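You operate a simulated robot arm through the tools that you are given. There is no shell and no other tool. Be economical: measure what you need, move in short steps, check, and stop when the job is done.

You run a simulated robot arm. Do the job below in one go: nothing can be reset, and whatever is moved stays where it is left.

JOB
Tip the cold tea out of the white mug, rinse it, empty it and fill it to the blue band.
Fine: all tips into the sink; fill from the tap, which ends off; the mug goes back; the other mug stays as it is. Set down upright: what you pick out. What is to be rubbed or washed off counts as gone when no trace of it is left.

The check looks at the end state, three seconds after you hand in, the way a careful person would. Anything else that was tipped, shoved, dropped, spilled or broken makes it a failure.

ROBOT AND FRAMES
A 7-joint arm with a two-finger parallel gripper, fixed in place. Base frame: the origin is at the foot of the arm, x ahead of it, y to its left, z up. Readings come in mm, degrees, newtons and seconds.
With the tool pointing down near the work surface it reaches from about 340 to 760 mm from the base axis. Its first joint turns from -115.0 to 115.0 degrees. Payload 3.91 kg.
The tool frame sits at the grasp point between the pads (the TCP): z along the fingers, y along the line on which they close. The tips reach 30 mm beyond it. Largest opening 110 mm; finger width 20, thickness 10; the body of the gripper, 48 by 112 mm, starts 55 mm behind the TCP.
Orientation is that of the tool frame in the base frame, as [roll, pitch, yaw] about the fixed x, y, z axes, in that order (R = Rz(yaw) Ry(pitch) Rx(roll)). With the fingers straight down and closing along the base's y, the tool's x points along the base's -x, its y along +y and its z along -z.

CONTROLS
- The arm moves only by the tool jog_arm. Its argument "steps" is a list of rows, each an object of numbers (a shift or turn left out is 0, a gripper value left out holds the last): "x", "y", "z": the shift along the tool's x, y, z in mm; "wx", "wy", "wz": the turn, a rotation vector about the tool's x, y, z in degrees. In form: [{"x": .., "y": .., "z": .., "wx": .., "wy": .., "wz": ..}, ...]. A call has 1 to 12 rows; each row shifts and turns the commanded pose from where the row before left it, along the tool's axes as they then stand. "grip" is the gripper command, from -1 (shut) to 1 (fully open), values between in proportion, set as the call begins (left out, the last holds). Each row takes 0.2 s and may step no farther than 50 mm and 8.6 degrees from the row before; otherwise, or with a gripper value out of range, the whole call is refused. A pose out of reach is approached as far as the arm can. The call stops where the force on the tool passes 50 N (or 10 N more than at its start, if that is more) or the arm is blocked; 0.2 s more then pass. The fingers move at their own pace (about 108 mm/s each) and stop on an object; they squeeze with about 44 N. The grip force told is the motor's: it shows also when the fingers shut on nothing. Time passes only in rows, and 0.2 s behind the last, so rows that do not move let the fingers close. The reply holds the time, the measured pose of the TCP, the force on the tool along the base axes, the opening and the grip force, in the units named above and with some noise, with the torque about the TCP (base axes, N m) and any sound that the robot's microphone picked up.
- Cameras (640 x 400 px; columns grow to the right, rows downward): "scene" is fixed at [395.9, -640.8, 1454.4]; the picture's right is [0.97, 0.23, 0.00], its down [0.16, -0.68, -0.72] and it looks along [-0.16, 0.70, -0.70] (base axes); focal length 214 px, centre (320, 200). "wrist" rides on the gripper at [72, 17, -103] in the tool frame; the picture's right is [-0.23, 0.97, 0.00], its down [-0.76, -0.18, -0.62] and it looks along [-0.61, -0.14, 0.78] (tool axes); focal length 222 px, centre (320, 200). There is no depth. A picture from a camera that has moved, and an enlarged one, comes with that camera's place and axes in the base frame and with its lens. The place of the scene camera against the robot may be out by one fixed shift of up to 18 mm in any direction.
- snapshot(camera): a new picture of that camera. The clock stands still meanwhile.
- raise_lower(by): slides the trunk up (or, below 0, down) by that many mm; the arm rides with it, the base frame stays. It gives what a move gives, with no picture.
- zoom(camera, box): a new picture of the part [left, top, right, bottom] of that camera's present view, enlarged. The clock stands still meanwhile.
- hand_in(): hands the job in; it is judged then, once.

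Go step by step. Nothing tells you positions but the pictures and the camera data: compare them with the known pose of the tool, close in by small moves and look again before you grip or let go. The budget is 120 turns and 64 pictures, counting those below and the enlarged ones. Unless the task says otherwise, let go and move clear before handing in, and close with one line.

The tools are called after "Call:" as a command line: name --argument value ..., lists and objects as JSON in quotes. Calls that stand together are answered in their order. jog_arm: Moves the arm, as the interface text tells. Its arguments: {"type":"object","properties":{"steps":{"type":"array","items":{"type":"object","properties":{"x":{"type":"number"},"y":{"type":"number"},"z":{"type":"number"},"wx":{"type":"number"},"wy":{"type":"number"},"wz":{"type":"number"}}}},"grip":{"type":"number"}},"required":["steps"]} The other tools are called the same way: raise_lower (by) slides the trunk up or down; snapshot (camera) takes a picture; zoom (camera, box) takes an enlarged picture of a part of a camera's view; hand_in () hands the job in.

At the start:

```text
time: 0.0
position: [284.8, -350.5, 1253.5]
tcp_rot: [-180.0, -0.1, 179.9]
wrist_force: [0.3, 0.5, -0.5]
wrist_torque: [0.03, 0.0, 0.01]
finger_gap: 110.2
grasp_force: 0.1
trunk travel left (down, up): [-800.0, 190.0]
```

scene: 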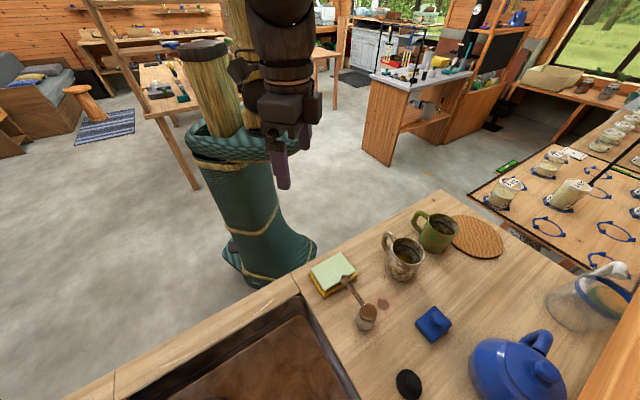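
wrist: 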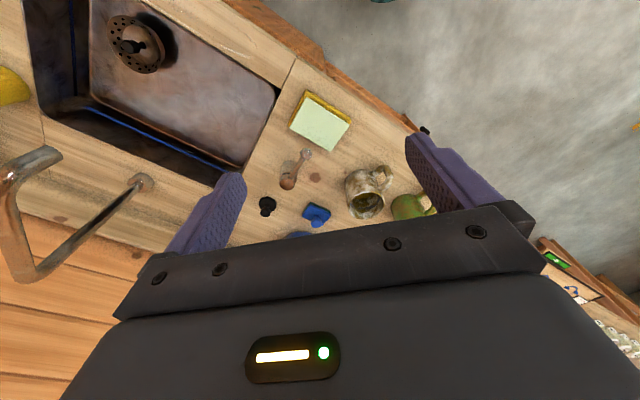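

I see a counter with a whitish mug next to a green mug, and a sink with a tap. I take the white mug to be near [540,-300,950], and I'll look closer before moving.

Call:
zoom --camera "scene" --box '[300, 190, 540, 340]'

Call:
zoom --camera "wrist" --box '[0, 0, 320, 300]'

Call:
zoom --camera "wrist" --box '[240, 80, 460, 240]'

```text
2.67 times, centred on (420, 265) of scene
camera zoom: at [395.9, -640.8, 1454.4], right [0.97, 0.23, 0.0], down [0.16, -0.68, -0.72], along [-0.16, 0.7, -0.7], focal length 572 px, centre (53, 27)
```

zoom: 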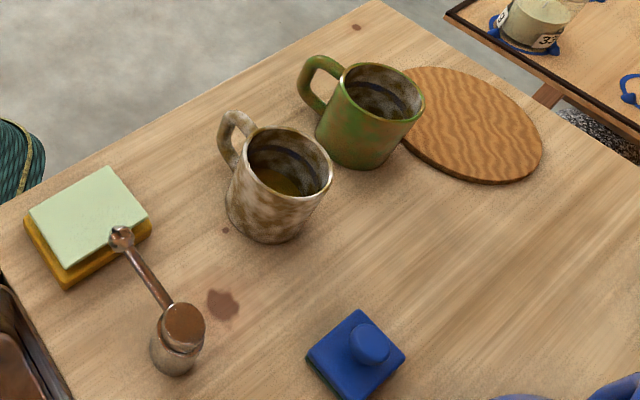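

```text
1.33 times, centred on (160, 150) of wrist
camera zoom: at [213.6, -332.2, 1357.2], right [0.23, 0.97, 0.0], down [0.76, -0.18, 0.62], along [0.61, -0.14, -0.78], focal length 296 px, centre (533, 267)
```

zoom: 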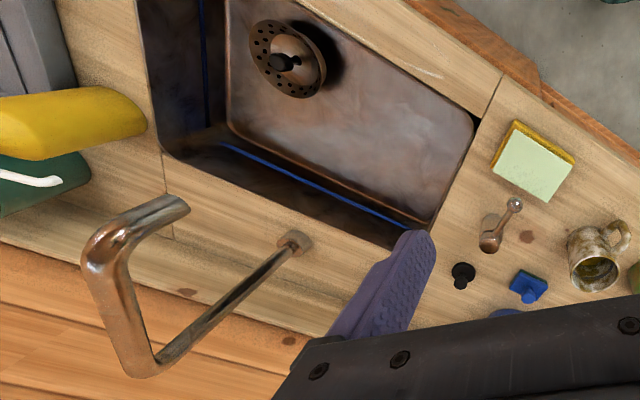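

```text
2.50 times, centred on (350, 160) of wrist
camera zoom: at [213.6, -332.2, 1357.2], right [0.23, 0.97, 0.0], down [0.76, -0.18, 0.62], along [0.61, -0.14, -0.78], focal length 555 px, centre (245, 300)
```

zoom: 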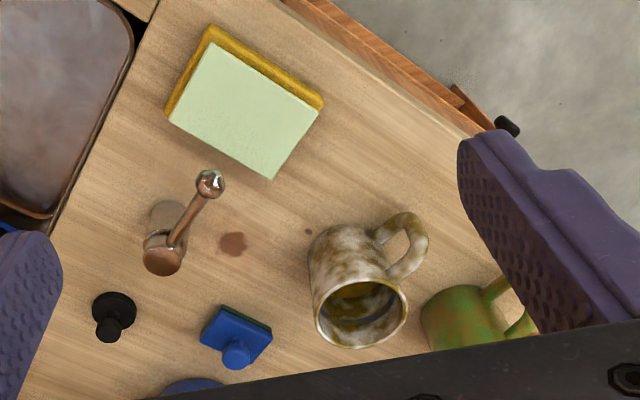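

The counter top comes out at z≈900, the white mug at about (537,-303) with its rim at z≈992, and the tap lever's post at about (459,-458) with its ball at (398,-401,971). I'll turn the wrist first so the camera side faces the sink, then check how far the joints allow.

Call:
jog_arm --steps '[{"wz": -8}, {"wz": -8}, {"wz": -8}, {"wz": -8}, {"wz": -8}, {"wz": -8}, {"wz": -8}, {"wz": -8}, {"wz": -8}, {"wz": -8}, {"wz": -8}, {"wz": -8}]' --grip 1

```text
time: 2.6
position: [286.3, -348.5, 1252.8]
tcp_rot: [180.0, 0.0, -83.8]
wrist_force: [-1.1, 0.3, -0.5]
wrist_torque: [-0.01, 0.02, 0.02]
finger_gap: 110.1
grasp_force: 0.0
trunk travel left (down, up): [-800.0, 190.0]
```

The turn worked. I'll finish the yaw and tilt the tool up to view the sink, tap and lever.

Call:
jog_arm --steps '[{"wz": -8}, {"wz": -8}, {"wy": 8}, {"wy": 8}, {"wy": 8}, {"wy": 8}, {"wy": 8}]'

Call:
snapshot --camera "wrist"

```text
time: 4.2
position: [287.4, -348.7, 1253.4]
tcp_rot: [-179.9, -40.1, -68.0]
wrist_force: [0.3, -0.6, 1.0]
wrist_torque: [0.04, 0.02, -0.01]
finger_gap: 109.9
grasp_force: 0.1
trunk travel left (down, up): [-800.0, 190.0]
```

```text
58 pictures are left
camera wrist: at [266.1, -344.4, 1379.6], right [-0.97, -0.21, -0.15], down [-0.21, 0.98, -0.01], along [0.15, 0.02, -0.99], focal length 222 px, centre (320, 200)
```

wrist: 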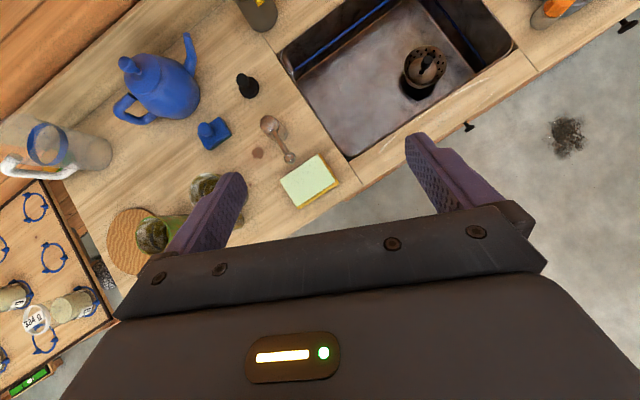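

The sink is a rectangle turned about 45° with its centre near (257,-667), and the spout tip is near (265,-683,1100). I'll zoom on the lever and mug.

Call:
zoom --camera "wrist" --box '[180, 90, 340, 210]'

Call:
zoom --camera "wrist" --box '[240, 0, 560, 180]'

```text
3.33 times, centred on (260, 150) of wrist
camera zoom: at [266.1, -344.4, 1379.6], right [-0.97, -0.21, -0.15], down [-0.21, 0.98, -0.01], along [0.15, 0.02, -0.99], focal length 740 px, centre (520, 367)
```

zoom: 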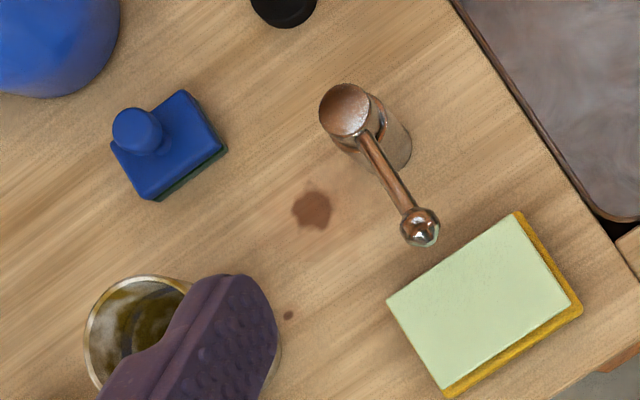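

```text
2.00 times, centred on (400, 90) of wrist
camera zoom: at [266.1, -344.4, 1379.6], right [-0.97, -0.21, -0.15], down [-0.21, 0.98, -0.01], along [0.15, 0.02, -0.99], focal length 444 px, centre (160, 420)
```

zoom: 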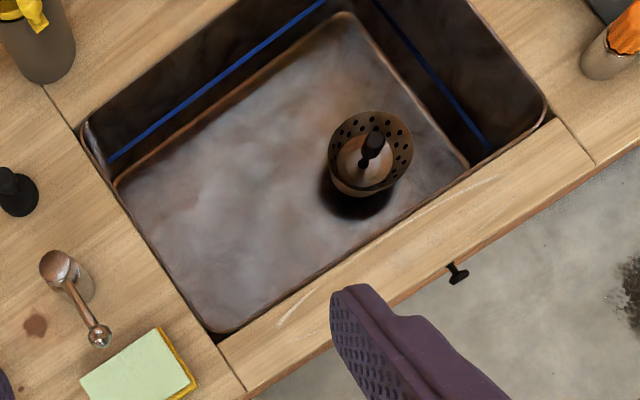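

The lever is a rod about 84 mm long at z≈970, pointing to azimuth 137°, and its action is unknown. I'll straighten the tool, square it across the lever and move above the ball with the fingers part open.

Call:
jog_arm --steps '[{"wy": -8}, {"wy": -8}, {"wy": -8}, {"wy": -8}, {"wy": -8}, {"wz": -8.4}, {"wz": -8.4}, {"wz": -8.2}, {"x": 40, "y": -13}, {"x": 40, "y": -13}, {"x": 39.5, "y": -13}]' --grip -0.3

Call:
raise_lower --by -200

Call:
snapshot --camera "wrist"

```text
time: 6.6
position: [402.4, -404.5, 1251.1]
tcp_rot: [180.0, 0.1, -43.0]
wrist_force: [0.8, 0.2, -0.4]
wrist_torque: [-0.01, 0.03, -0.01]
finger_gap: 38.7
grasp_force: 0.0
trunk travel left (down, up): [-800.0, 190.0]
```

```text
time: 8.8
position: [401.1, -403.5, 1053.7]
tcp_rot: [180.0, 0.0, -43.0]
wrist_force: [-0.5, 0.0, 0.3]
wrist_torque: [-0.01, 0.01, 0.04]
finger_gap: 38.3
grasp_force: 0.1
trunk travel left (down, up): [-600.0, 390.0]
```

```text
55 pictures are left
camera wrist: at [441.7, -464.4, 1156.4], right [-0.83, -0.56, 0.0], down [-0.44, 0.65, 0.62], along [-0.35, 0.52, -0.78], focal length 222 px, centre (320, 200)
```

wrist: 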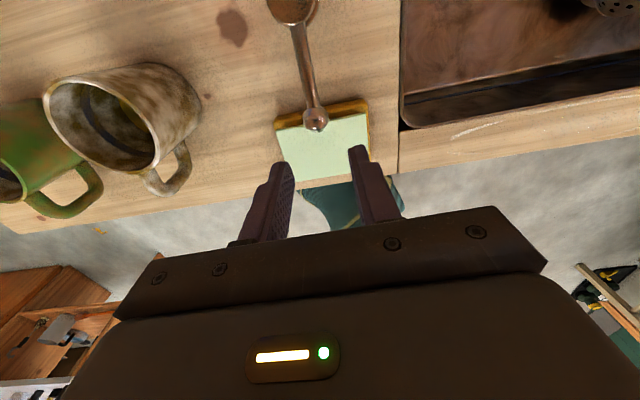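

The lever lies along the tool's x axis between the fingers. I'll lower onto the ball end and close gently.

Call:
jog_arm --steps '[{"x": 7, "z": 30}, {"z": 30}, {}]'

Call:
snapshot --camera "wrist"

```text
time: 9.6
position: [405.5, -408.6, 993.0]
tcp_rot: [180.0, 0.0, -42.9]
wrist_force: [0.5, 0.2, -0.3]
wrist_torque: [0.03, -0.03, 0.01]
finger_gap: 38.6
grasp_force: 0.1
trunk travel left (down, up): [-600.0, 390.0]
```

```text
54 pictures are left
camera wrist: at [447.4, -469.4, 1096.4], right [-0.83, -0.56, 0.0], down [-0.44, 0.65, 0.62], along [-0.35, 0.52, -0.78], focal length 222 px, centre (320, 200)
```

wrist: 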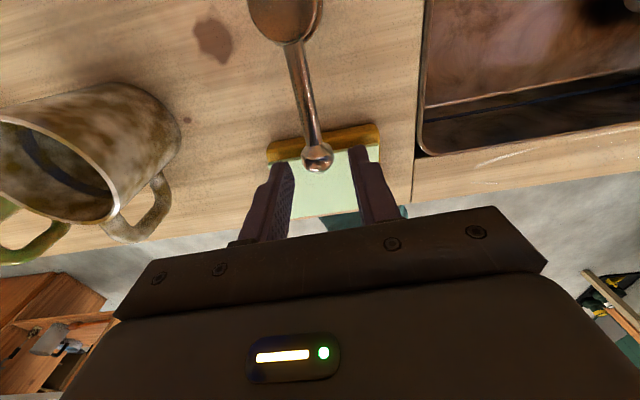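

The ball is at about (409,-409,965), right at the tip level. I'll go 10 mm lower and close on it.

Call:
jog_arm --steps '[{"x": 2, "z": 10}]'

Call:
jog_arm --steps '[{}, {}, {}]' --grip -1

Call:
snapshot --camera "wrist"

```text
time: 10.0
position: [408.5, -408.5, 983.2]
tcp_rot: [-180.0, 0.0, -43.0]
wrist_force: [-0.7, 0.0, -1.0]
wrist_torque: [0.0, 0.01, 0.05]
finger_gap: 38.6
grasp_force: 0.2
trunk travel left (down, up): [-600.0, 390.0]
```

```text
time: 10.8
position: [407.7, -408.4, 982.4]
tcp_rot: [180.0, 0.0, -42.9]
wrist_force: [4.2, 7.5, -1.4]
wrist_torque: [0.21, -0.18, 0.13]
finger_gap: 22.9
grasp_force: 45.0
trunk travel left (down, up): [-600.0, 390.0]
```

```text
53 pictures are left
camera wrist: at [450.0, -469.6, 1086.6], right [-0.83, -0.56, 0.0], down [-0.44, 0.65, 0.62], along [-0.35, 0.52, -0.78], focal length 222 px, centre (320, 200)
```

wrist: 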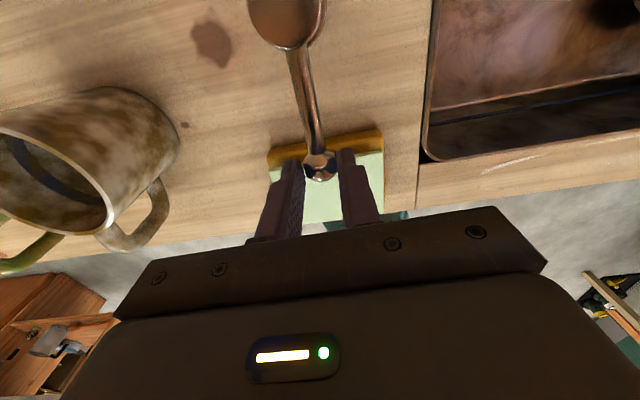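

The ball is gripped, 23 mm wide. I'll test a small lift and see whether the lever yields or water sounds.

Call:
jog_arm --steps '[{"z": -4}, {"z": -4}, {}]'

```text
time: 11.6
position: [405.5, -409.1, 993.9]
tcp_rot: [179.9, -0.2, -43.1]
wrist_force: [-6.4, 2.5, 17.4]
wrist_torque: [0.15, 0.18, -0.14]
finger_gap: 0.1
grasp_force: 37.3
trunk travel left (down, up): [-600.0, 390.0]
```

The fingers slipped off upward, so the lever resists lifting. I'll check its state before a sideways try.

Call:
jog_arm --steps '[{"z": -20}, {}]' --grip -0.3

Call:
snapshot --camera "wrist"

Call:
zoom --camera "scene" --box '[330, 250, 430, 340]'

```text
time: 12.2
position: [407.5, -409.1, 1010.1]
tcp_rot: [180.0, 0.1, -43.0]
wrist_force: [0.7, -0.4, -0.2]
wrist_torque: [0.02, 0.0, -0.01]
finger_gap: 38.5
grasp_force: 0.2
trunk travel left (down, up): [-600.0, 390.0]
```

```text
52 pictures are left
camera wrist: at [449.4, -471.1, 1113.8], right [-0.83, -0.56, 0.0], down [-0.44, 0.65, 0.62], along [-0.35, 0.52, -0.78], focal length 222 px, centre (320, 200)
```

wrist: 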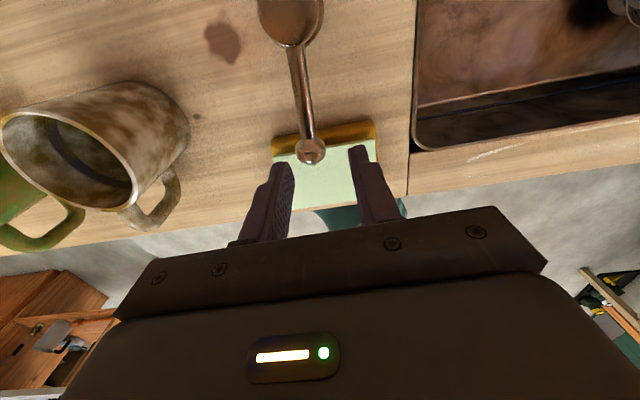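

```text
4.44 times, centred on (380, 295) of scene
camera zoom: at [395.9, -640.8, 1454.4], right [0.97, 0.23, 0.0], down [0.16, -0.68, -0.72], along [-0.16, 0.7, -0.7], focal length 953 px, centre (53, -222)
```

zoom: 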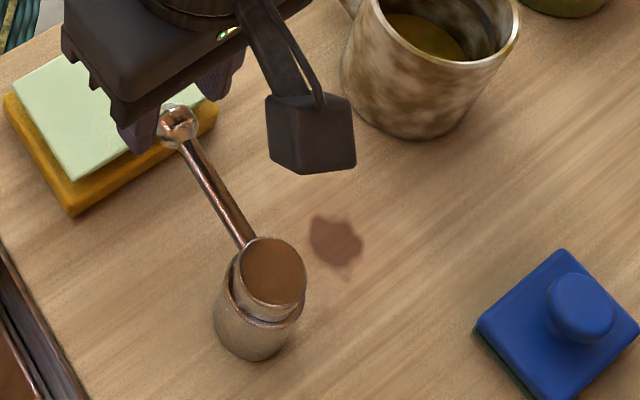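

The post has a collar and cap, so the lever most likely swings round the vertical. I'll straddle the ball again and push it sideways toward the sink.

Call:
jog_arm --steps '[{"z": 28}, {}]'

Call:
jog_arm --steps '[{"y": 5}, {"y": 5}, {"y": 5}, {"y": 5, "x": 1}, {}]' --grip -0.5

Call:
snapshot --camera "wrist"

```text
time: 12.8
position: [407.9, -410.2, 983.5]
tcp_rot: [-180.0, 0.1, -42.9]
wrist_force: [0.3, -0.1, 1.0]
wrist_torque: [0.02, 0.01, -0.02]
finger_gap: 38.5
grasp_force: 0.1
trunk travel left (down, up): [-600.0, 390.0]
```

```text
time: 14.0
position: [400.2, -419.4, 983.7]
tcp_rot: [-179.6, 0.2, -42.7]
wrist_force: [23.2, 31.9, -6.3]
wrist_torque: [0.82, -0.59, 0.0]
finger_gap: 47.0
grasp_force: 19.7
trunk travel left (down, up): [-600.0, 390.0]
```

```text
50 pictures are left
camera wrist: at [441.2, -480.0, 1085.8], right [-0.83, -0.56, 0.0], down [-0.44, 0.64, 0.63], along [-0.35, 0.52, -0.78], focal length 222 px, centre (320, 200)
```

wrist: 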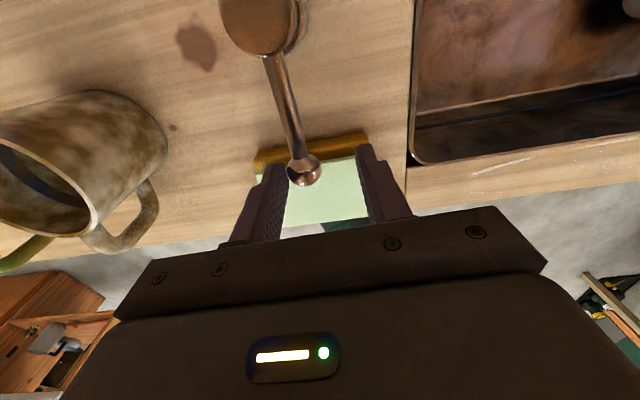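

It is firm toward the sink (about 40 N), so that side looks like the stop. I'll try the other way, toward the mug.

Call:
jog_arm --steps '[{"y": -6}, {"y": -6}, {"y": -6}, {"y": -6}, {"y": -6}, {}]'

Call:
snapshot --camera "wrist"

```text
time: 15.4
position: [413.4, -403.2, 982.9]
tcp_rot: [179.9, 0.0, -43.0]
wrist_force: [0.5, -0.8, 0.3]
wrist_torque: [-0.03, 0.0, 0.01]
finger_gap: 27.9
grasp_force: 0.0
trunk travel left (down, up): [-600.0, 390.0]
```

```text
49 pictures are left
camera wrist: at [455.3, -464.7, 1086.5], right [-0.83, -0.56, 0.0], down [-0.43, 0.65, 0.62], along [-0.35, 0.52, -0.78], focal length 222 px, centre (320, 200)
```

wrist: 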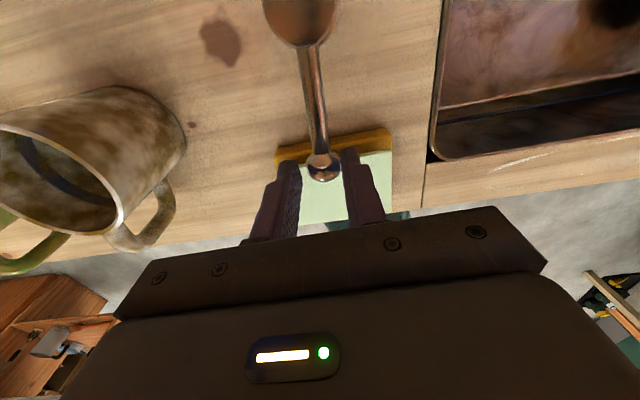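

I'm centred on the ball again with no load, so I'll continue toward the mug side.

Call:
jog_arm --steps '[{"y": -5}, {"y": -5}, {"y": -5}, {"y": -5}, {}]'

Call:
snapshot --camera "wrist"

```text
time: 16.6
position: [427.4, -387.5, 982.9]
tcp_rot: [-179.9, 0.1, -43.0]
wrist_force: [-0.7, 0.0, -0.4]
wrist_torque: [-0.02, 0.01, -0.01]
finger_gap: 27.7
grasp_force: 0.5
trunk travel left (down, up): [-600.0, 390.0]
```

```text
48 pictures are left
camera wrist: at [469.5, -448.9, 1086.1], right [-0.83, -0.56, 0.0], down [-0.44, 0.65, 0.62], along [-0.35, 0.52, -0.78], focal length 222 px, centre (320, 200)
```

wrist: 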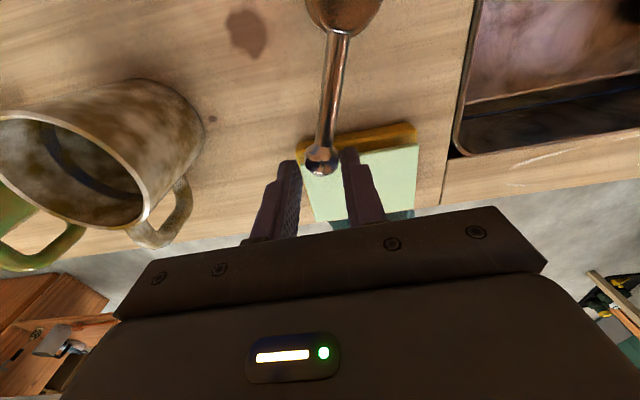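

The lever swings freely this way. I'll lift clear and tilt the view out over the sink to see whether water runs.

Call:
jog_arm --steps '[{"z": -40}, {"z": -50}, {"z": -50}, {"wz": 8.4}, {"wz": 8.4}, {"wz": 8.2}, {"wy": 8}, {"wy": 8}, {"wy": 8}, {"wy": 8}, {"wy": 8}, {"wy": 8}]'

Call:
jog_arm --steps '[{"wy": 8}, {"wy": 8}, {"wy": 8}]'

Call:
snapshot --camera "wrist"

```text
time: 19.2
position: [427.8, -387.9, 1123.7]
tcp_rot: [-179.8, -48.2, -67.8]
wrist_force: [-0.2, -0.7, -0.6]
wrist_torque: [-0.01, 0.0, 0.06]
finger_gap: 27.7
grasp_force: 0.0
trunk travel left (down, up): [-600.0, 390.0]
```

```text
time: 20.0
position: [431.0, -388.7, 1122.1]
tcp_rot: [179.6, -72.1, -67.5]
wrist_force: [1.5, 0.3, -0.2]
wrist_torque: [-0.02, 0.0, -0.01]
finger_gap: 27.6
grasp_force: 0.0
trunk travel left (down, up): [-600.0, 390.0]
```

```text
47 pictures are left
camera wrist: at [385.9, -324.4, 1222.9], right [-0.93, -0.3, -0.21], down [-0.15, 0.83, -0.53], along [0.34, -0.46, -0.82], focal length 222 px, centre (320, 200)
```

wrist: 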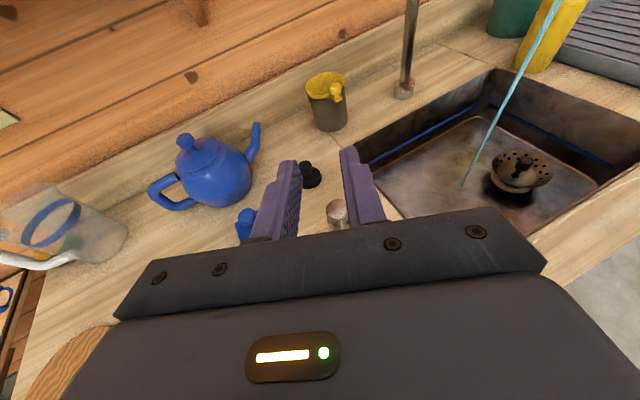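

Water runs as a thin stream at about (264,-675), landing on the sink floor around z≈762. Now I'll go to the pre-grasp at the mug, tool 50° down with the handle between the fingers on the palm side.

Call:
jog_arm --steps '[{"wy": -8}, {"wy": -8}, {"wy": -8}, {"wy": -8}, {"x": -27.3, "y": -33.2, "z": -10.5}, {"x": -27.3, "y": -33.2, "z": -10.5}, {"x": -27.3, "y": -33.2, "z": -10.5}, {"x": -27.3, "y": -33.2, "z": -10.5}, {}]' --grip 1

Call:
snapshot --camera "wrist"

```text
time: 22.0
position: [509.1, -236.5, 1084.3]
tcp_rot: [-180.0, -39.9, -67.9]
wrist_force: [0.7, 1.0, 0.7]
wrist_torque: [-0.01, 0.0, 0.01]
finger_gap: 110.1
grasp_force: 0.0
trunk travel left (down, up): [-600.0, 390.0]
```

```text
46 pictures are left
camera wrist: at [490.2, -231.9, 1210.7], right [-0.97, -0.2, -0.15], down [-0.2, 0.98, -0.01], along [0.15, 0.02, -0.99], focal length 222 px, centre (320, 200)
```

wrist: 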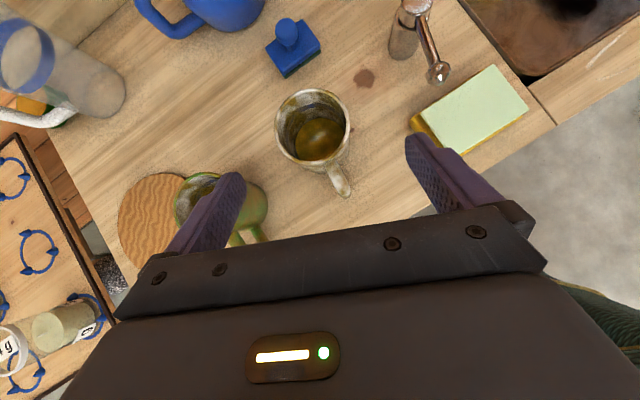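

The mug rim centre is at (545,-300), and the handle points to azimuth ~123°, so it will lie between the fingers. I'll move in along the tool axis, stopping short for a look.

Call:
jog_arm --steps '[{"x": -24.5, "y": -9.6}, {"z": 35}, {"z": 35}, {"z": 25}, {}]'

Call:
snapshot --camera "wrist"

Call:
zoom --camera "scene" --box '[340, 170, 500, 290]'

```text
time: 23.2
position: [535.0, -271.9, 996.3]
tcp_rot: [180.0, -40.1, -68.0]
wrist_force: [-0.2, -0.1, -0.2]
wrist_torque: [-0.01, -0.03, 0.01]
finger_gap: 109.8
grasp_force: 0.1
trunk travel left (down, up): [-600.0, 390.0]
```

```text
45 pictures are left
camera wrist: at [514.8, -266.9, 1121.9], right [-0.97, -0.2, -0.15], down [-0.2, 0.98, -0.01], along [0.15, 0.02, -0.99], focal length 222 px, centre (320, 200)
```

wrist: 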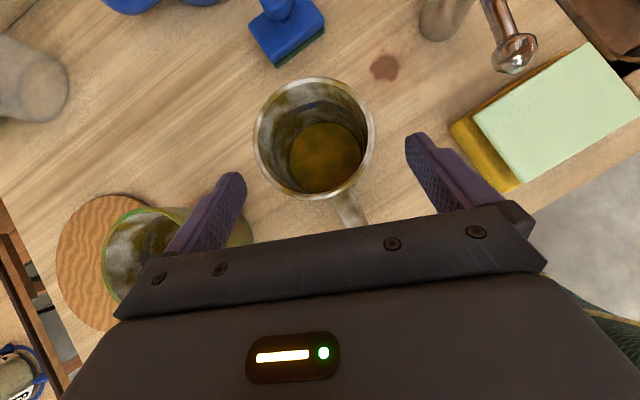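

```text
3.33 times, centred on (420, 230) of scene
camera zoom: at [395.9, -640.8, 1454.4], right [0.97, 0.23, 0.0], down [0.16, -0.68, -0.72], along [-0.16, 0.7, -0.7], focal length 715 px, centre (-13, 100)
```

zoom: 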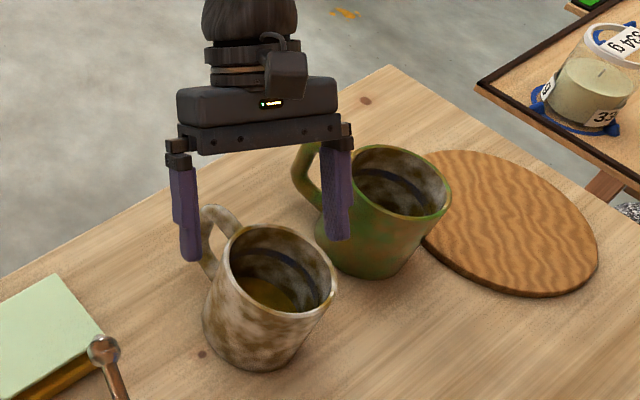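

The mug axis is confirmed at (546,-301). I'll advance the last 49 mm along the tool and close.

Call:
jog_arm --steps '[{"z": 25, "x": -1.3, "y": 1}, {"z": 24}, {}]'

Call:
snapshot --camera "wrist"

Call:
zoom --camera "scene" --box '[340, 170, 500, 290]'

```text
time: 24.0
position: [545.7, -301.0, 958.2]
tcp_rot: [180.0, -40.0, -68.0]
wrist_force: [0.5, -0.6, 0.2]
wrist_torque: [0.0, 0.0, 0.0]
finger_gap: 110.0
grasp_force: 0.0
trunk travel left (down, up): [-600.0, 390.0]
```

```text
43 pictures are left
camera wrist: at [525.4, -295.9, 1084.0], right [-0.97, -0.2, -0.15], down [-0.2, 0.98, -0.01], along [0.15, 0.02, -0.99], focal length 222 px, centre (320, 200)
```

wrist: 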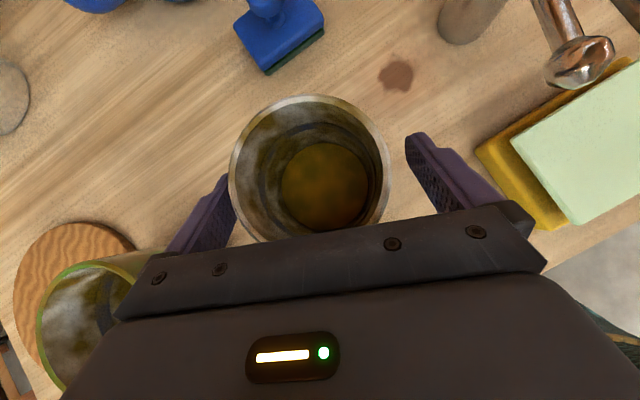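

```text
3.33 times, centred on (420, 230) of scene
camera zoom: at [395.9, -640.8, 1454.4], right [0.97, 0.23, 0.0], down [0.16, -0.68, -0.72], along [-0.16, 0.7, -0.7], focal length 715 px, centre (-13, 100)
```

zoom: 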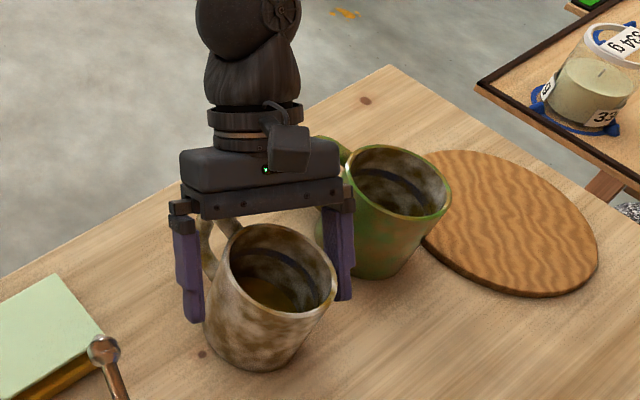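

The mug stands between the fingers and the handle is clear of them. Closing.

Call:
jog_arm --steps '[{}, {}]' --grip 0.5

Call:
jog_arm --steps '[{}, {}, {}]' --grip -1

Call:
snapshot --camera "wrist"

```text
time: 24.6
position: [544.0, -299.1, 958.1]
tcp_rot: [-180.0, -40.0, -67.9]
wrist_force: [1.0, 0.7, -0.4]
wrist_torque: [-0.01, -0.04, -0.01]
finger_gap: 83.5
grasp_force: 0.5
trunk travel left (down, up): [-600.0, 390.0]
```

```text
time: 25.4
position: [544.8, -299.9, 957.2]
tcp_rot: [-180.0, -40.1, -67.9]
wrist_force: [1.6, 1.1, -0.4]
wrist_torque: [0.02, 0.02, -0.04]
finger_gap: 82.7
grasp_force: 44.0
trunk travel left (down, up): [-600.0, 390.0]
```

```text
41 pictures are left
camera wrist: at [525.5, -295.6, 1084.0], right [-0.97, -0.2, -0.15], down [-0.2, 0.98, -0.01], along [0.14, 0.02, -0.99], focal length 222 px, centre (320, 200)
```

wrist: 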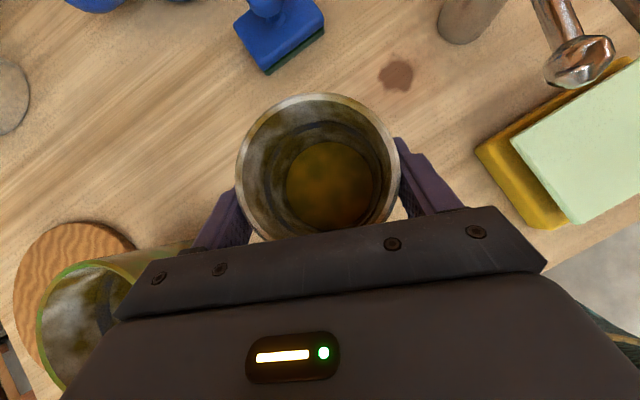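

The mug is held with an 83 mm gap, having shifted about 3 mm, so its original axis is at tool target (548,-299). I'll lift straight up and carry it toward the sink.

Call:
jog_arm --steps '[{"x": 10, "z": -12}, {"x": 23, "z": -27.4}, {"x": 23, "z": -27.4}, {"x": 23, "z": -27.4}, {}]'

Call:
jog_arm --steps '[{"x": 5, "y": 16, "z": 4.5}, {"x": 11, "y": 34, "z": 9.5}, {"x": 11, "y": 34, "z": 9.5}, {"x": 11, "y": 34, "z": 9.5}, {"x": 11, "y": 34, "z": 9.5}, {"x": 11, "y": 34, "z": 9.5}, {"x": 11, "y": 34, "z": 9.5}, {"x": 11, "y": 34, "z": 9.5}, {"x": 11, "y": 34, "z": 9.5}, {"x": 11, "y": 34, "z": 9.5}, {"x": 11, "y": 34, "z": 9.5}, {"x": 5, "y": 15, "z": 3}]'

Call:
snapshot --camera "wrist"

```text
time: 26.6
position: [546.2, -300.2, 1081.9]
tcp_rot: [180.0, -40.1, -68.1]
wrist_force: [-0.1, 0.9, -3.7]
wrist_torque: [0.01, -0.02, 0.0]
finger_gap: 82.8
grasp_force: 44.6
trunk travel left (down, up): [-600.0, 390.0]
```

```text
time: 29.2
position: [261.2, -586.8, 1077.9]
tcp_rot: [180.0, -40.0, -67.9]
wrist_force: [0.9, 0.0, -4.0]
wrist_torque: [0.01, -0.01, -0.02]
finger_gap: 82.6
grasp_force: 44.0
trunk travel left (down, up): [-600.0, 390.0]
```

```text
40 pictures are left
camera wrist: at [240.3, -581.9, 1204.7], right [-0.97, -0.2, -0.15], down [-0.2, 0.98, -0.01], along [0.15, 0.02, -0.99], focal length 222 px, centre (320, 200)
```

wrist: 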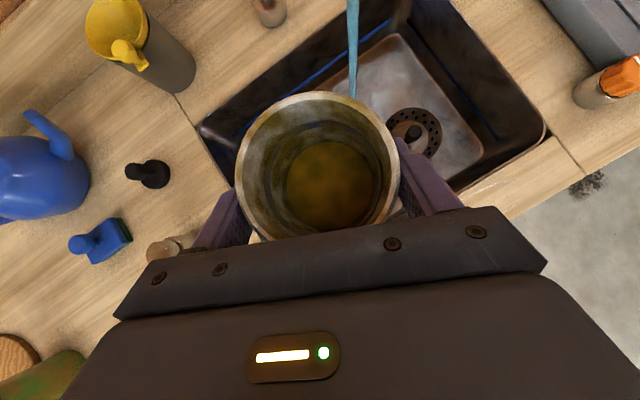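

The mug is over the sink's right half and the stream is about 80 mm beyond it. I'll tip the mug sideways, away from the spout, so the tea falls into the sink.

Call:
jog_arm --steps '[{"wy": -8}, {"wx": -6.9, "wz": -4.2}, {"wx": -6.9, "wz": -4.2}, {"wx": -6.9, "wz": -4.2}, {"wx": -6.9, "wz": -4.2}, {"wx": -6.9, "wz": -4.2}]'

Call:
jog_arm --steps '[{"wx": -6.9, "wz": -4.2}, {"wx": -6.9, "wz": -4.2}, {"wx": -6.9, "wz": -4.2}, {"wx": -6.9, "wz": -4.2}]'

Call:
snapshot --camera "wrist"

Call:
snapshot --camera "scene"

```text
time: 30.6
position: [260.6, -584.9, 1079.5]
tcp_rot: [134.7, -23.7, -46.2]
wrist_force: [0.4, -0.3, -4.4]
wrist_torque: [0.03, -0.06, 0.0]
finger_gap: 82.7
grasp_force: 43.8
trunk travel left (down, up): [-600.0, 390.0]
```

```text
time: 31.6
position: [261.9, -585.8, 1079.3]
tcp_rot: [104.4, -9.4, -37.7]
wrist_force: [0.7, -0.4, -3.5]
wrist_torque: [0.04, -0.14, -0.02]
finger_gap: 83.0
grasp_force: 43.7
trunk travel left (down, up): [-600.0, 390.0]
```

```text
39 pictures are left
camera wrist: at [371.1, -548.6, 1132.6], right [-0.45, 0.04, 0.89], down [-0.2, 0.97, -0.14], along [-0.87, -0.24, -0.43], focal length 222 px, centre (320, 200)
```

wrist: 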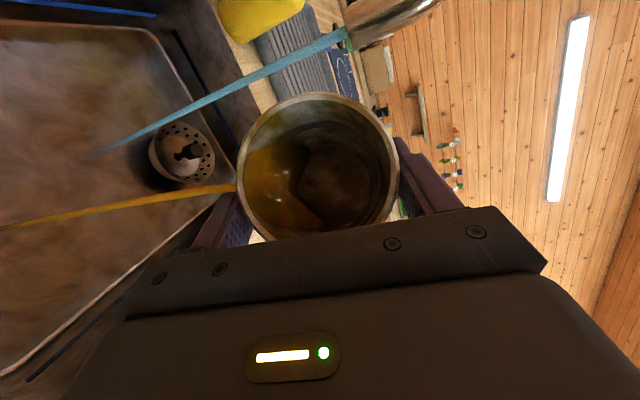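

```text
38 pictures are left
```

scene: 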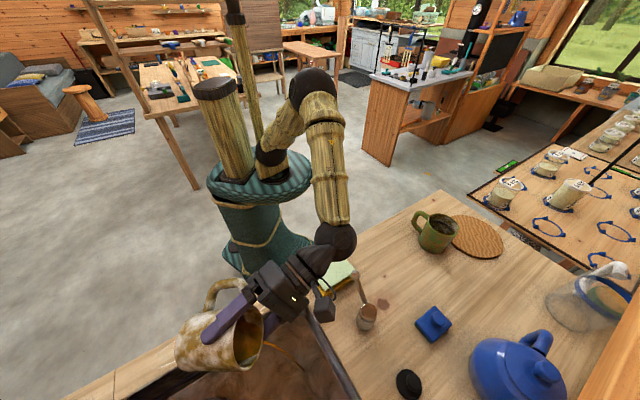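

Tea is pouring into the sink as planned. I'll tilt a bit further and let it drain.

Call:
jog_arm --steps '[{"wx": -6.9, "wz": -4.2}, {"wx": -6.9, "wz": -4.2}, {"wx": -6.9, "wz": -4.2}, {}, {}, {}, {}]'

Call:
snapshot --camera "wrist"

```text
time: 33.2
position: [260.3, -584.9, 1080.7]
tcp_rot: [83.7, 3.0, -36.8]
wrist_force: [0.7, -0.4, -2.1]
wrist_torque: [0.0, -0.07, 0.0]
finger_gap: 83.1
grasp_force: 43.8
trunk travel left (down, up): [-600.0, 390.0]
```

```text
37 pictures are left
camera wrist: at [381.4, -544.7, 1081.3], right [-0.08, 0.19, 0.98], down [-0.26, 0.94, -0.2], along [-0.96, -0.27, -0.02], focal length 222 px, centre (320, 200)
```

wrist: 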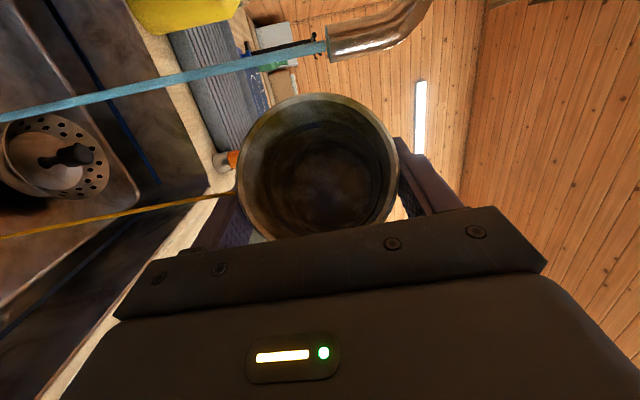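

It's nearly empty and still trickling. I'll wait for it to finish, then turn upright.

Call:
jog_arm --steps '[{}, {}, {}, {}, {}, {}, {}, {}]'

Call:
zoom --camera "wrist" --box '[160, 70, 440, 245]'

```text
time: 35.0
position: [260.1, -586.7, 1080.8]
tcp_rot: [83.7, 3.0, -36.9]
wrist_force: [-0.9, 0.0, -2.8]
wrist_torque: [0.02, -0.13, -0.03]
finger_gap: 82.7
grasp_force: 44.2
trunk travel left (down, up): [-600.0, 390.0]
```

```text
2.29 times, centred on (300, 158) of wrist
camera zoom: at [381.3, -544.7, 1081.3], right [-0.08, 0.19, 0.98], down [-0.26, 0.94, -0.2], along [-0.96, -0.27, -0.02], focal length 508 px, centre (366, 297)
```

zoom: 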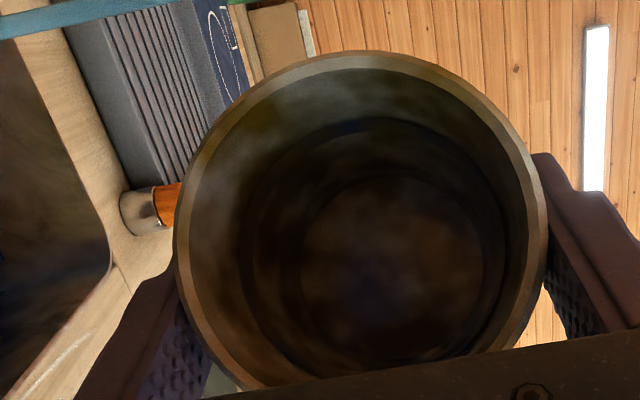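

The tea is out. I'll turn the mug upright again by the reverse path.

Call:
jog_arm --steps '[{"wx": 6.9, "wz": 4.2}, {"wx": 6.9, "wz": 4.2}, {"wx": 6.9, "wz": 4.2}, {"wx": 6.9, "wz": 4.2}, {"wx": 6.9, "wz": 4.2}, {"wx": 6.9, "wz": 4.2}, {"wx": 6.9, "wz": 4.2}, {"wx": 6.9, "wz": 4.2}, {"wx": 6.9, "wz": 4.2}, {"wx": 6.9, "wz": 4.2}, {"wx": 6.9, "wz": 4.2}, {"wx": 6.9, "wz": 4.2}]'

Call:
jog_arm --steps '[{"wy": 8}, {}]'

Call:
snapshot --camera "wrist"

```text
time: 37.6
position: [260.9, -586.2, 1080.2]
tcp_rot: [-179.8, -32.0, -68.0]
wrist_force: [0.7, 0.6, -3.3]
wrist_torque: [0.02, 0.0, 0.01]
finger_gap: 83.0
grasp_force: 44.2
trunk travel left (down, up): [-600.0, 390.0]
```

```text
time: 38.2
position: [259.8, -585.9, 1079.1]
tcp_rot: [180.0, -40.0, -68.2]
wrist_force: [-0.1, 0.5, -2.7]
wrist_torque: [0.0, 0.03, 0.01]
finger_gap: 82.9
grasp_force: 44.2
trunk travel left (down, up): [-600.0, 390.0]
```

```text
35 pictures are left
camera wrist: at [239.5, -581.7, 1205.2], right [-0.97, -0.2, -0.15], down [-0.2, 0.98, -0.01], along [0.14, 0.02, -0.99], focal length 222 px, centre (320, 200)
```

wrist: 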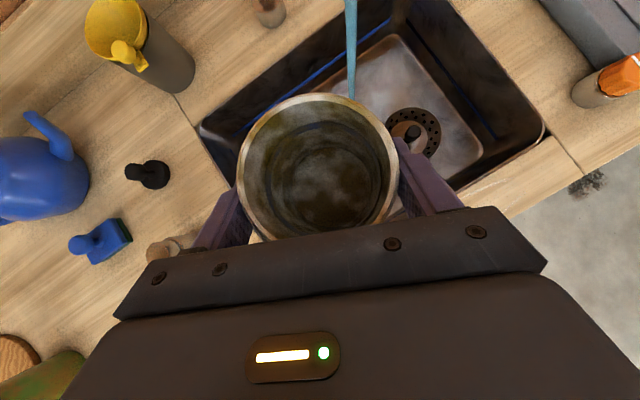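

Upright, with only a brown film left inside. I'll lower into the sink mouth and slide the front half of the mug under the stream, keeping the camera housing below and behind the spout tip (z≈1101).

Call:
jog_arm --steps '[{"x": -16.8, "y": 3.7, "z": 29.9}, {"x": -16.8, "y": 3.7, "z": 29.9}, {"x": -16.8, "y": 3.7, "z": 29.9}, {"x": -16.8, "y": 3.6, "z": 29.9}, {}]'

Call:
snapshot --camera "wrist"

```text
time: 39.4
position: [256.0, -615.0, 946.2]
tcp_rot: [-180.0, -40.1, -68.0]
wrist_force: [-0.2, -0.8, -3.0]
wrist_torque: [-0.03, 0.0, 0.06]
finger_gap: 83.1
grasp_force: 43.6
trunk travel left (down, up): [-600.0, 390.0]
```

```text
34 pictures are left
camera wrist: at [235.7, -610.6, 1071.0], right [-0.97, -0.2, -0.15], down [-0.2, 0.98, -0.01], along [0.15, 0.02, -0.99], focal length 222 px, centre (320, 200)
```

wrist: 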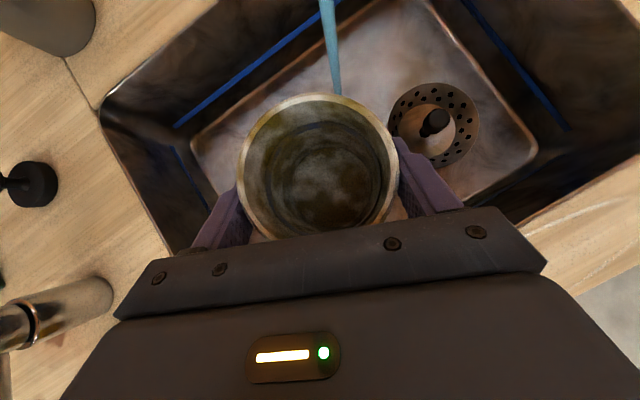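

The stream is at about (260,-674), so I'll slide the last 50 mm under it.

Call:
jog_arm --steps '[{"x": 12.2, "y": 14.3, "z": 17.5}, {"x": 12.2, "y": 14.3, "z": 17.5}, {}]'

Call:
snapshot --camera "wrist"

```text
time: 40.2
position: [245.0, -663.0, 932.8]
tcp_rot: [-180.0, -40.0, -67.9]
wrist_force: [-0.6, 0.5, -3.4]
wrist_torque: [0.02, 0.01, 0.01]
finger_gap: 82.7
grasp_force: 43.9
trunk travel left (down, up): [-600.0, 390.0]
```

```text
33 pictures are left
camera wrist: at [224.8, -659.3, 1059.0], right [-0.97, -0.2, -0.15], down [-0.2, 0.98, -0.01], along [0.14, 0.02, -0.99], focal length 222 px, centre (320, 200)
```

wrist: 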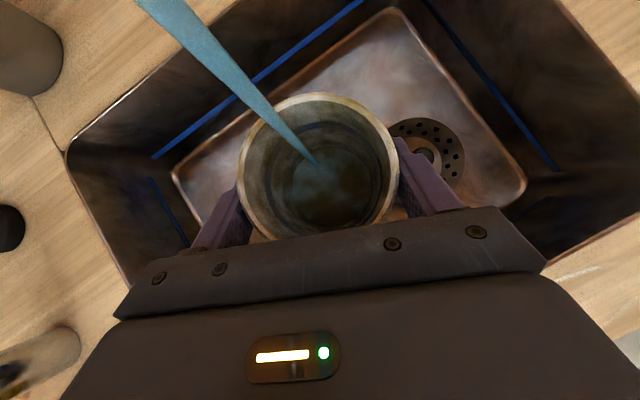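

The stream falls inside the mug. I'll let it run about 2 s and check the flow rate.

Call:
jog_arm --steps '[{}, {}, {}, {}, {}, {}, {}, {}, {}]'

Call:
snapshot --camera "wrist"

```text
time: 42.2
position: [245.2, -663.8, 932.9]
tcp_rot: [-180.0, -40.1, -68.0]
wrist_force: [0.4, 0.5, -3.9]
wrist_torque: [0.01, 0.01, 0.01]
finger_gap: 82.9
grasp_force: 44.2
trunk travel left (down, up): [-600.0, 390.0]
```

```text
32 pictures are left
camera wrist: at [224.9, -659.2, 1058.9], right [-0.97, -0.2, -0.15], down [-0.2, 0.98, -0.01], along [0.14, 0.02, -0.99], focal length 222 px, centre (320, 200)
```

wrist: 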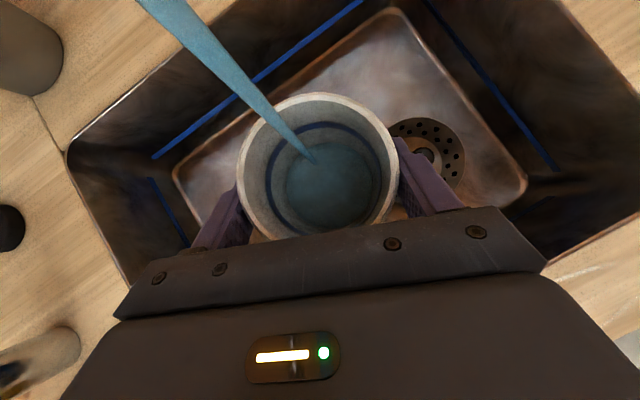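

The inside is already rinsing clean and the blue band shows. I'll let it run another 2 s to rinse higher.

Call:
jog_arm --steps '[{}, {}, {}, {}, {}, {}, {}, {}, {}]'

Call:
zoom --camera "wrist" --box '[200, 70, 440, 245]'

```text
time: 44.2
position: [244.1, -664.1, 933.2]
tcp_rot: [-180.0, -39.9, -68.1]
wrist_force: [-0.8, -0.2, -4.9]
wrist_torque: [-0.02, -0.04, -0.01]
finger_gap: 82.8
grasp_force: 44.3
trunk travel left (down, up): [-600.0, 390.0]
```

```text
2.29 times, centred on (320, 158) of wrist
camera zoom: at [224.9, -659.2, 1058.8], right [-0.97, -0.2, -0.15], down [-0.2, 0.98, -0.01], along [0.14, 0.02, -0.99], focal length 508 px, centre (320, 297)
```

zoom: 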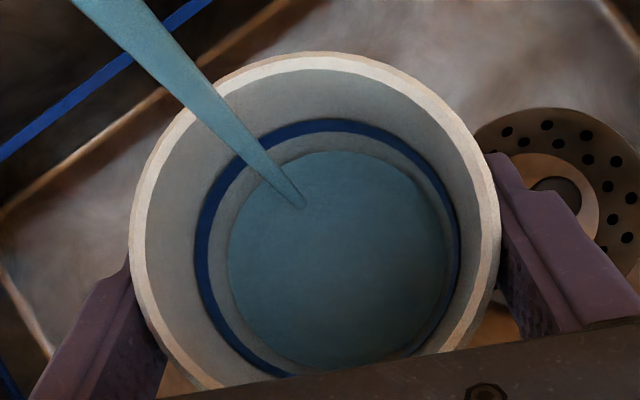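

The inside walls are clean. I'll withdraw from the stream, lift, and go back to the tipping spot.

Call:
jog_arm --steps '[{}, {}, {}, {"x": -12.2, "y": -14.3, "z": -17.5}, {"x": -12.2, "y": -14.3, "z": -17.5}, {"x": 16.8, "y": -3.7, "z": -29.9}, {"x": 16.8, "y": -3.7, "z": -29.9}, {"x": 16.8, "y": -3.7, "z": -29.9}, {"x": 16.8, "y": -3.6, "z": -29.9}, {}]'

Call:
jog_arm --steps '[{"wy": -8}, {"wx": -6.9, "wz": -4.2}, {"wx": -6.9, "wz": -4.2}, {"wx": -6.9, "wz": -4.2}, {"wx": -6.9, "wz": -4.2}, {"wx": -6.9, "wz": -4.2}, {}, {"wx": -6.9, "wz": -4.2}, {}, {"wx": -6.9, "wz": -4.2}, {}, {"wx": -6.9, "wz": -4.2}]'

Call:
jog_arm --steps '[{"wx": -6.9, "wz": -4.2}, {"wx": -6.9, "wz": -4.2}, {"wx": -6.9, "wz": -4.2}, {"wx": -6.9, "wz": -4.2}, {}, {}, {}, {}, {}, {}, {}, {}]'

Call:
snapshot --camera "wrist"

```text
time: 46.4
position: [261.8, -584.8, 1079.9]
tcp_rot: [179.9, -40.0, -68.0]
wrist_force: [-0.4, 0.3, -4.8]
wrist_torque: [-0.03, -0.02, -0.01]
finger_gap: 82.8
grasp_force: 43.8
trunk travel left (down, up): [-600.0, 390.0]
```

```text
time: 49.0
position: [260.6, -586.1, 1079.4]
tcp_rot: [111.7, -13.4, -39.1]
wrist_force: [0.7, 0.2, -4.1]
wrist_torque: [0.0, -0.15, 0.02]
finger_gap: 83.0
grasp_force: 43.8
trunk travel left (down, up): [-600.0, 390.0]
```

```text
time: 51.6
position: [260.5, -587.2, 1080.2]
tcp_rot: [83.6, 2.9, -36.8]
wrist_force: [0.2, -0.1, -2.2]
wrist_torque: [0.02, -0.07, 0.02]
finger_gap: 82.8
grasp_force: 43.6
trunk travel left (down, up): [-600.0, 390.0]
```

```text
30 pictures are left
camera wrist: at [381.6, -544.9, 1081.2], right [-0.08, 0.19, 0.98], down [-0.26, 0.94, -0.2], along [-0.96, -0.27, -0.02], focal length 222 px, centre (320, 200)
```

wrist: 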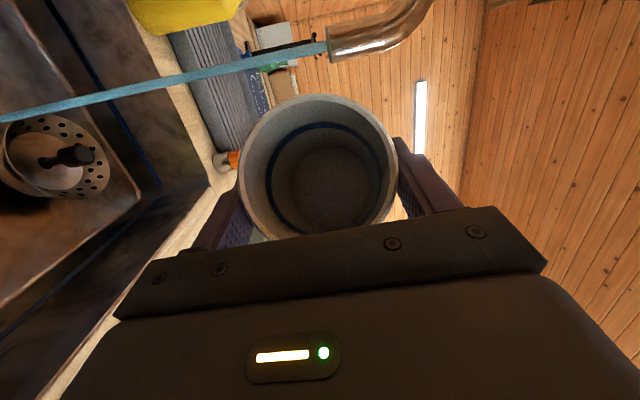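

The mug is clean and empty. I'll bring it upright and back under the stream.

Call:
jog_arm --steps '[{"wx": 6.9, "wz": 4.2}, {"wx": 6.9, "wz": 4.2}, {"wx": 6.9, "wz": 4.2}, {"wx": 6.9, "wz": 4.2}, {"wx": 6.9, "wz": 4.2}, {"wx": 6.9, "wz": 4.2}, {"wx": 6.9, "wz": 4.2}, {"wx": 6.9, "wz": 4.2}, {"wx": 6.9, "wz": 4.2}, {"wx": 6.9, "wz": 4.2}, {"wx": 6.9, "wz": 4.2}, {"wx": 6.9, "wz": 4.2}]'

Call:
jog_arm --steps '[{"wy": 8}, {"x": -16.8, "y": 3.7, "z": 29.9}, {"x": -16.8, "y": 3.7, "z": 29.9}, {"x": -16.8, "y": 3.7, "z": 29.9}, {"x": -16.8, "y": 3.6, "z": 29.9}, {"x": 12.2, "y": 14.3, "z": 17.5}, {"x": 12.2, "y": 14.3, "z": 17.5}]'

Call:
jog_arm --steps '[{}, {}, {}, {}, {}, {}, {}, {}, {}, {}, {}, {}]'

Call:
jog_arm --steps '[{}, {}, {}, {}, {}, {}, {}, {}]'

Call:
zoom --camera "wrist" --box '[200, 70, 440, 245]'

```text
time: 54.2
position: [260.2, -585.9, 1080.6]
tcp_rot: [-179.9, -32.0, -68.0]
wrist_force: [0.0, -0.5, -2.6]
wrist_torque: [-0.01, -0.02, 0.0]
finger_gap: 82.6
grasp_force: 44.1
trunk travel left (down, up): [-600.0, 390.0]
```

```text
time: 55.8
position: [245.1, -664.8, 932.8]
tcp_rot: [-180.0, -39.9, -68.0]
wrist_force: [0.2, 0.2, -3.2]
wrist_torque: [-0.01, 0.01, -0.05]
finger_gap: 82.8
grasp_force: 44.0
trunk travel left (down, up): [-600.0, 390.0]
```

```text
time: 58.4
position: [246.6, -663.8, 933.6]
tcp_rot: [-179.9, -39.9, -67.9]
wrist_force: [-0.9, 0.5, -3.5]
wrist_torque: [0.0, -0.01, -0.01]
finger_gap: 82.7
grasp_force: 43.6
trunk travel left (down, up): [-600.0, 390.0]
```

```text
time: 60.2
position: [246.1, -662.9, 933.4]
tcp_rot: [180.0, -40.0, -67.8]
wrist_force: [0.5, -0.2, -4.5]
wrist_torque: [0.03, 0.02, 0.0]
finger_gap: 82.9
grasp_force: 43.6
trunk travel left (down, up): [-600.0, 390.0]
```

```text
2.29 times, centred on (320, 158) of wrist
camera zoom: at [225.5, -659.2, 1058.9], right [-0.97, -0.2, -0.15], down [-0.2, 0.98, -0.01], along [0.14, 0.02, -0.99], focal length 508 px, centre (320, 297)
```

zoom: 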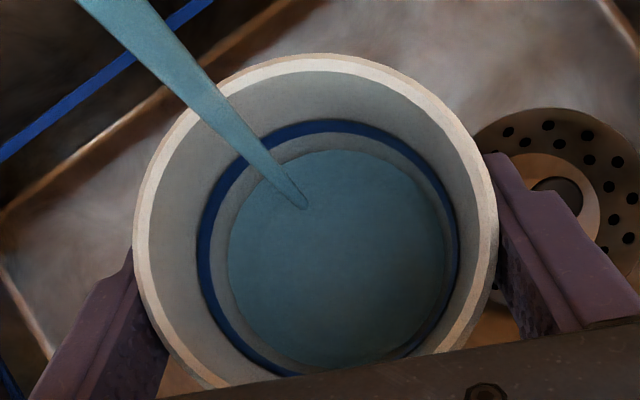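

The level is below the band and rising roughly 9 mm/s by my estimate. I'll give it another 1.2 s, then look.

Call:
jog_arm --steps '[{}, {}, {}, {}, {}]'

Call:
zoom --camera "wrist" --box '[200, 70, 440, 245]'

```text
time: 61.4
position: [245.2, -664.5, 933.3]
tcp_rot: [-180.0, -40.0, -67.9]
wrist_force: [0.0, 0.7, -5.2]
wrist_torque: [0.01, -0.04, 0.03]
finger_gap: 82.9
grasp_force: 44.0
trunk travel left (down, up): [-600.0, 390.0]
```

```text
2.29 times, centred on (320, 158) of wrist
camera zoom: at [225.5, -659.3, 1058.9], right [-0.97, -0.2, -0.15], down [-0.2, 0.98, -0.01], along [0.14, 0.02, -0.99], focal length 508 px, centre (320, 297)
```

zoom: 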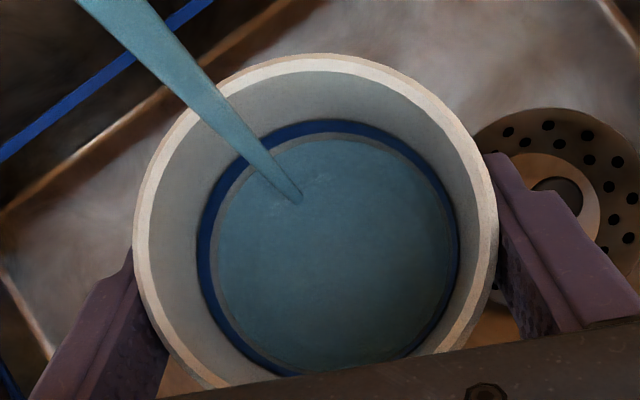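

There are about 5 px to the band's lower edge at about 10 px/s. Another 0.6 s, then I look again.

Call:
jog_arm --steps '[{}, {}]'

Call:
zoom --camera "wrist" --box '[240, 85, 400, 195]'

```text
time: 62.0
position: [245.3, -663.2, 932.2]
tcp_rot: [-179.9, -39.9, -67.8]
wrist_force: [-0.2, 1.1, -4.2]
wrist_torque: [-0.01, -0.03, -0.05]
finger_gap: 82.8
grasp_force: 43.9
trunk travel left (down, up): [-600.0, 390.0]
```

```text
3.64 times, centred on (320, 140) of wrist
camera zoom: at [225.5, -659.3, 1058.9], right [-0.97, -0.2, -0.15], down [-0.2, 0.98, -0.01], along [0.14, 0.02, -0.99], focal length 808 px, centre (320, 418)
```

zoom: 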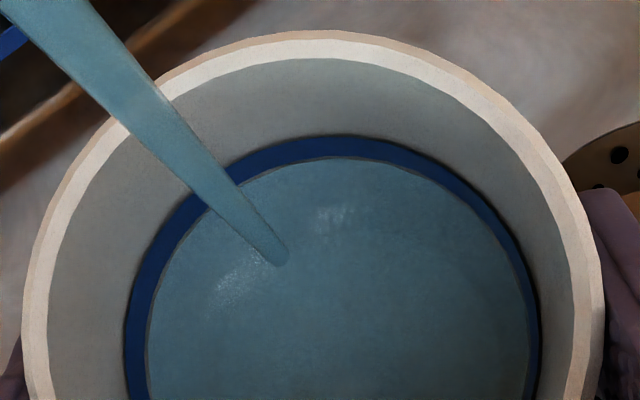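

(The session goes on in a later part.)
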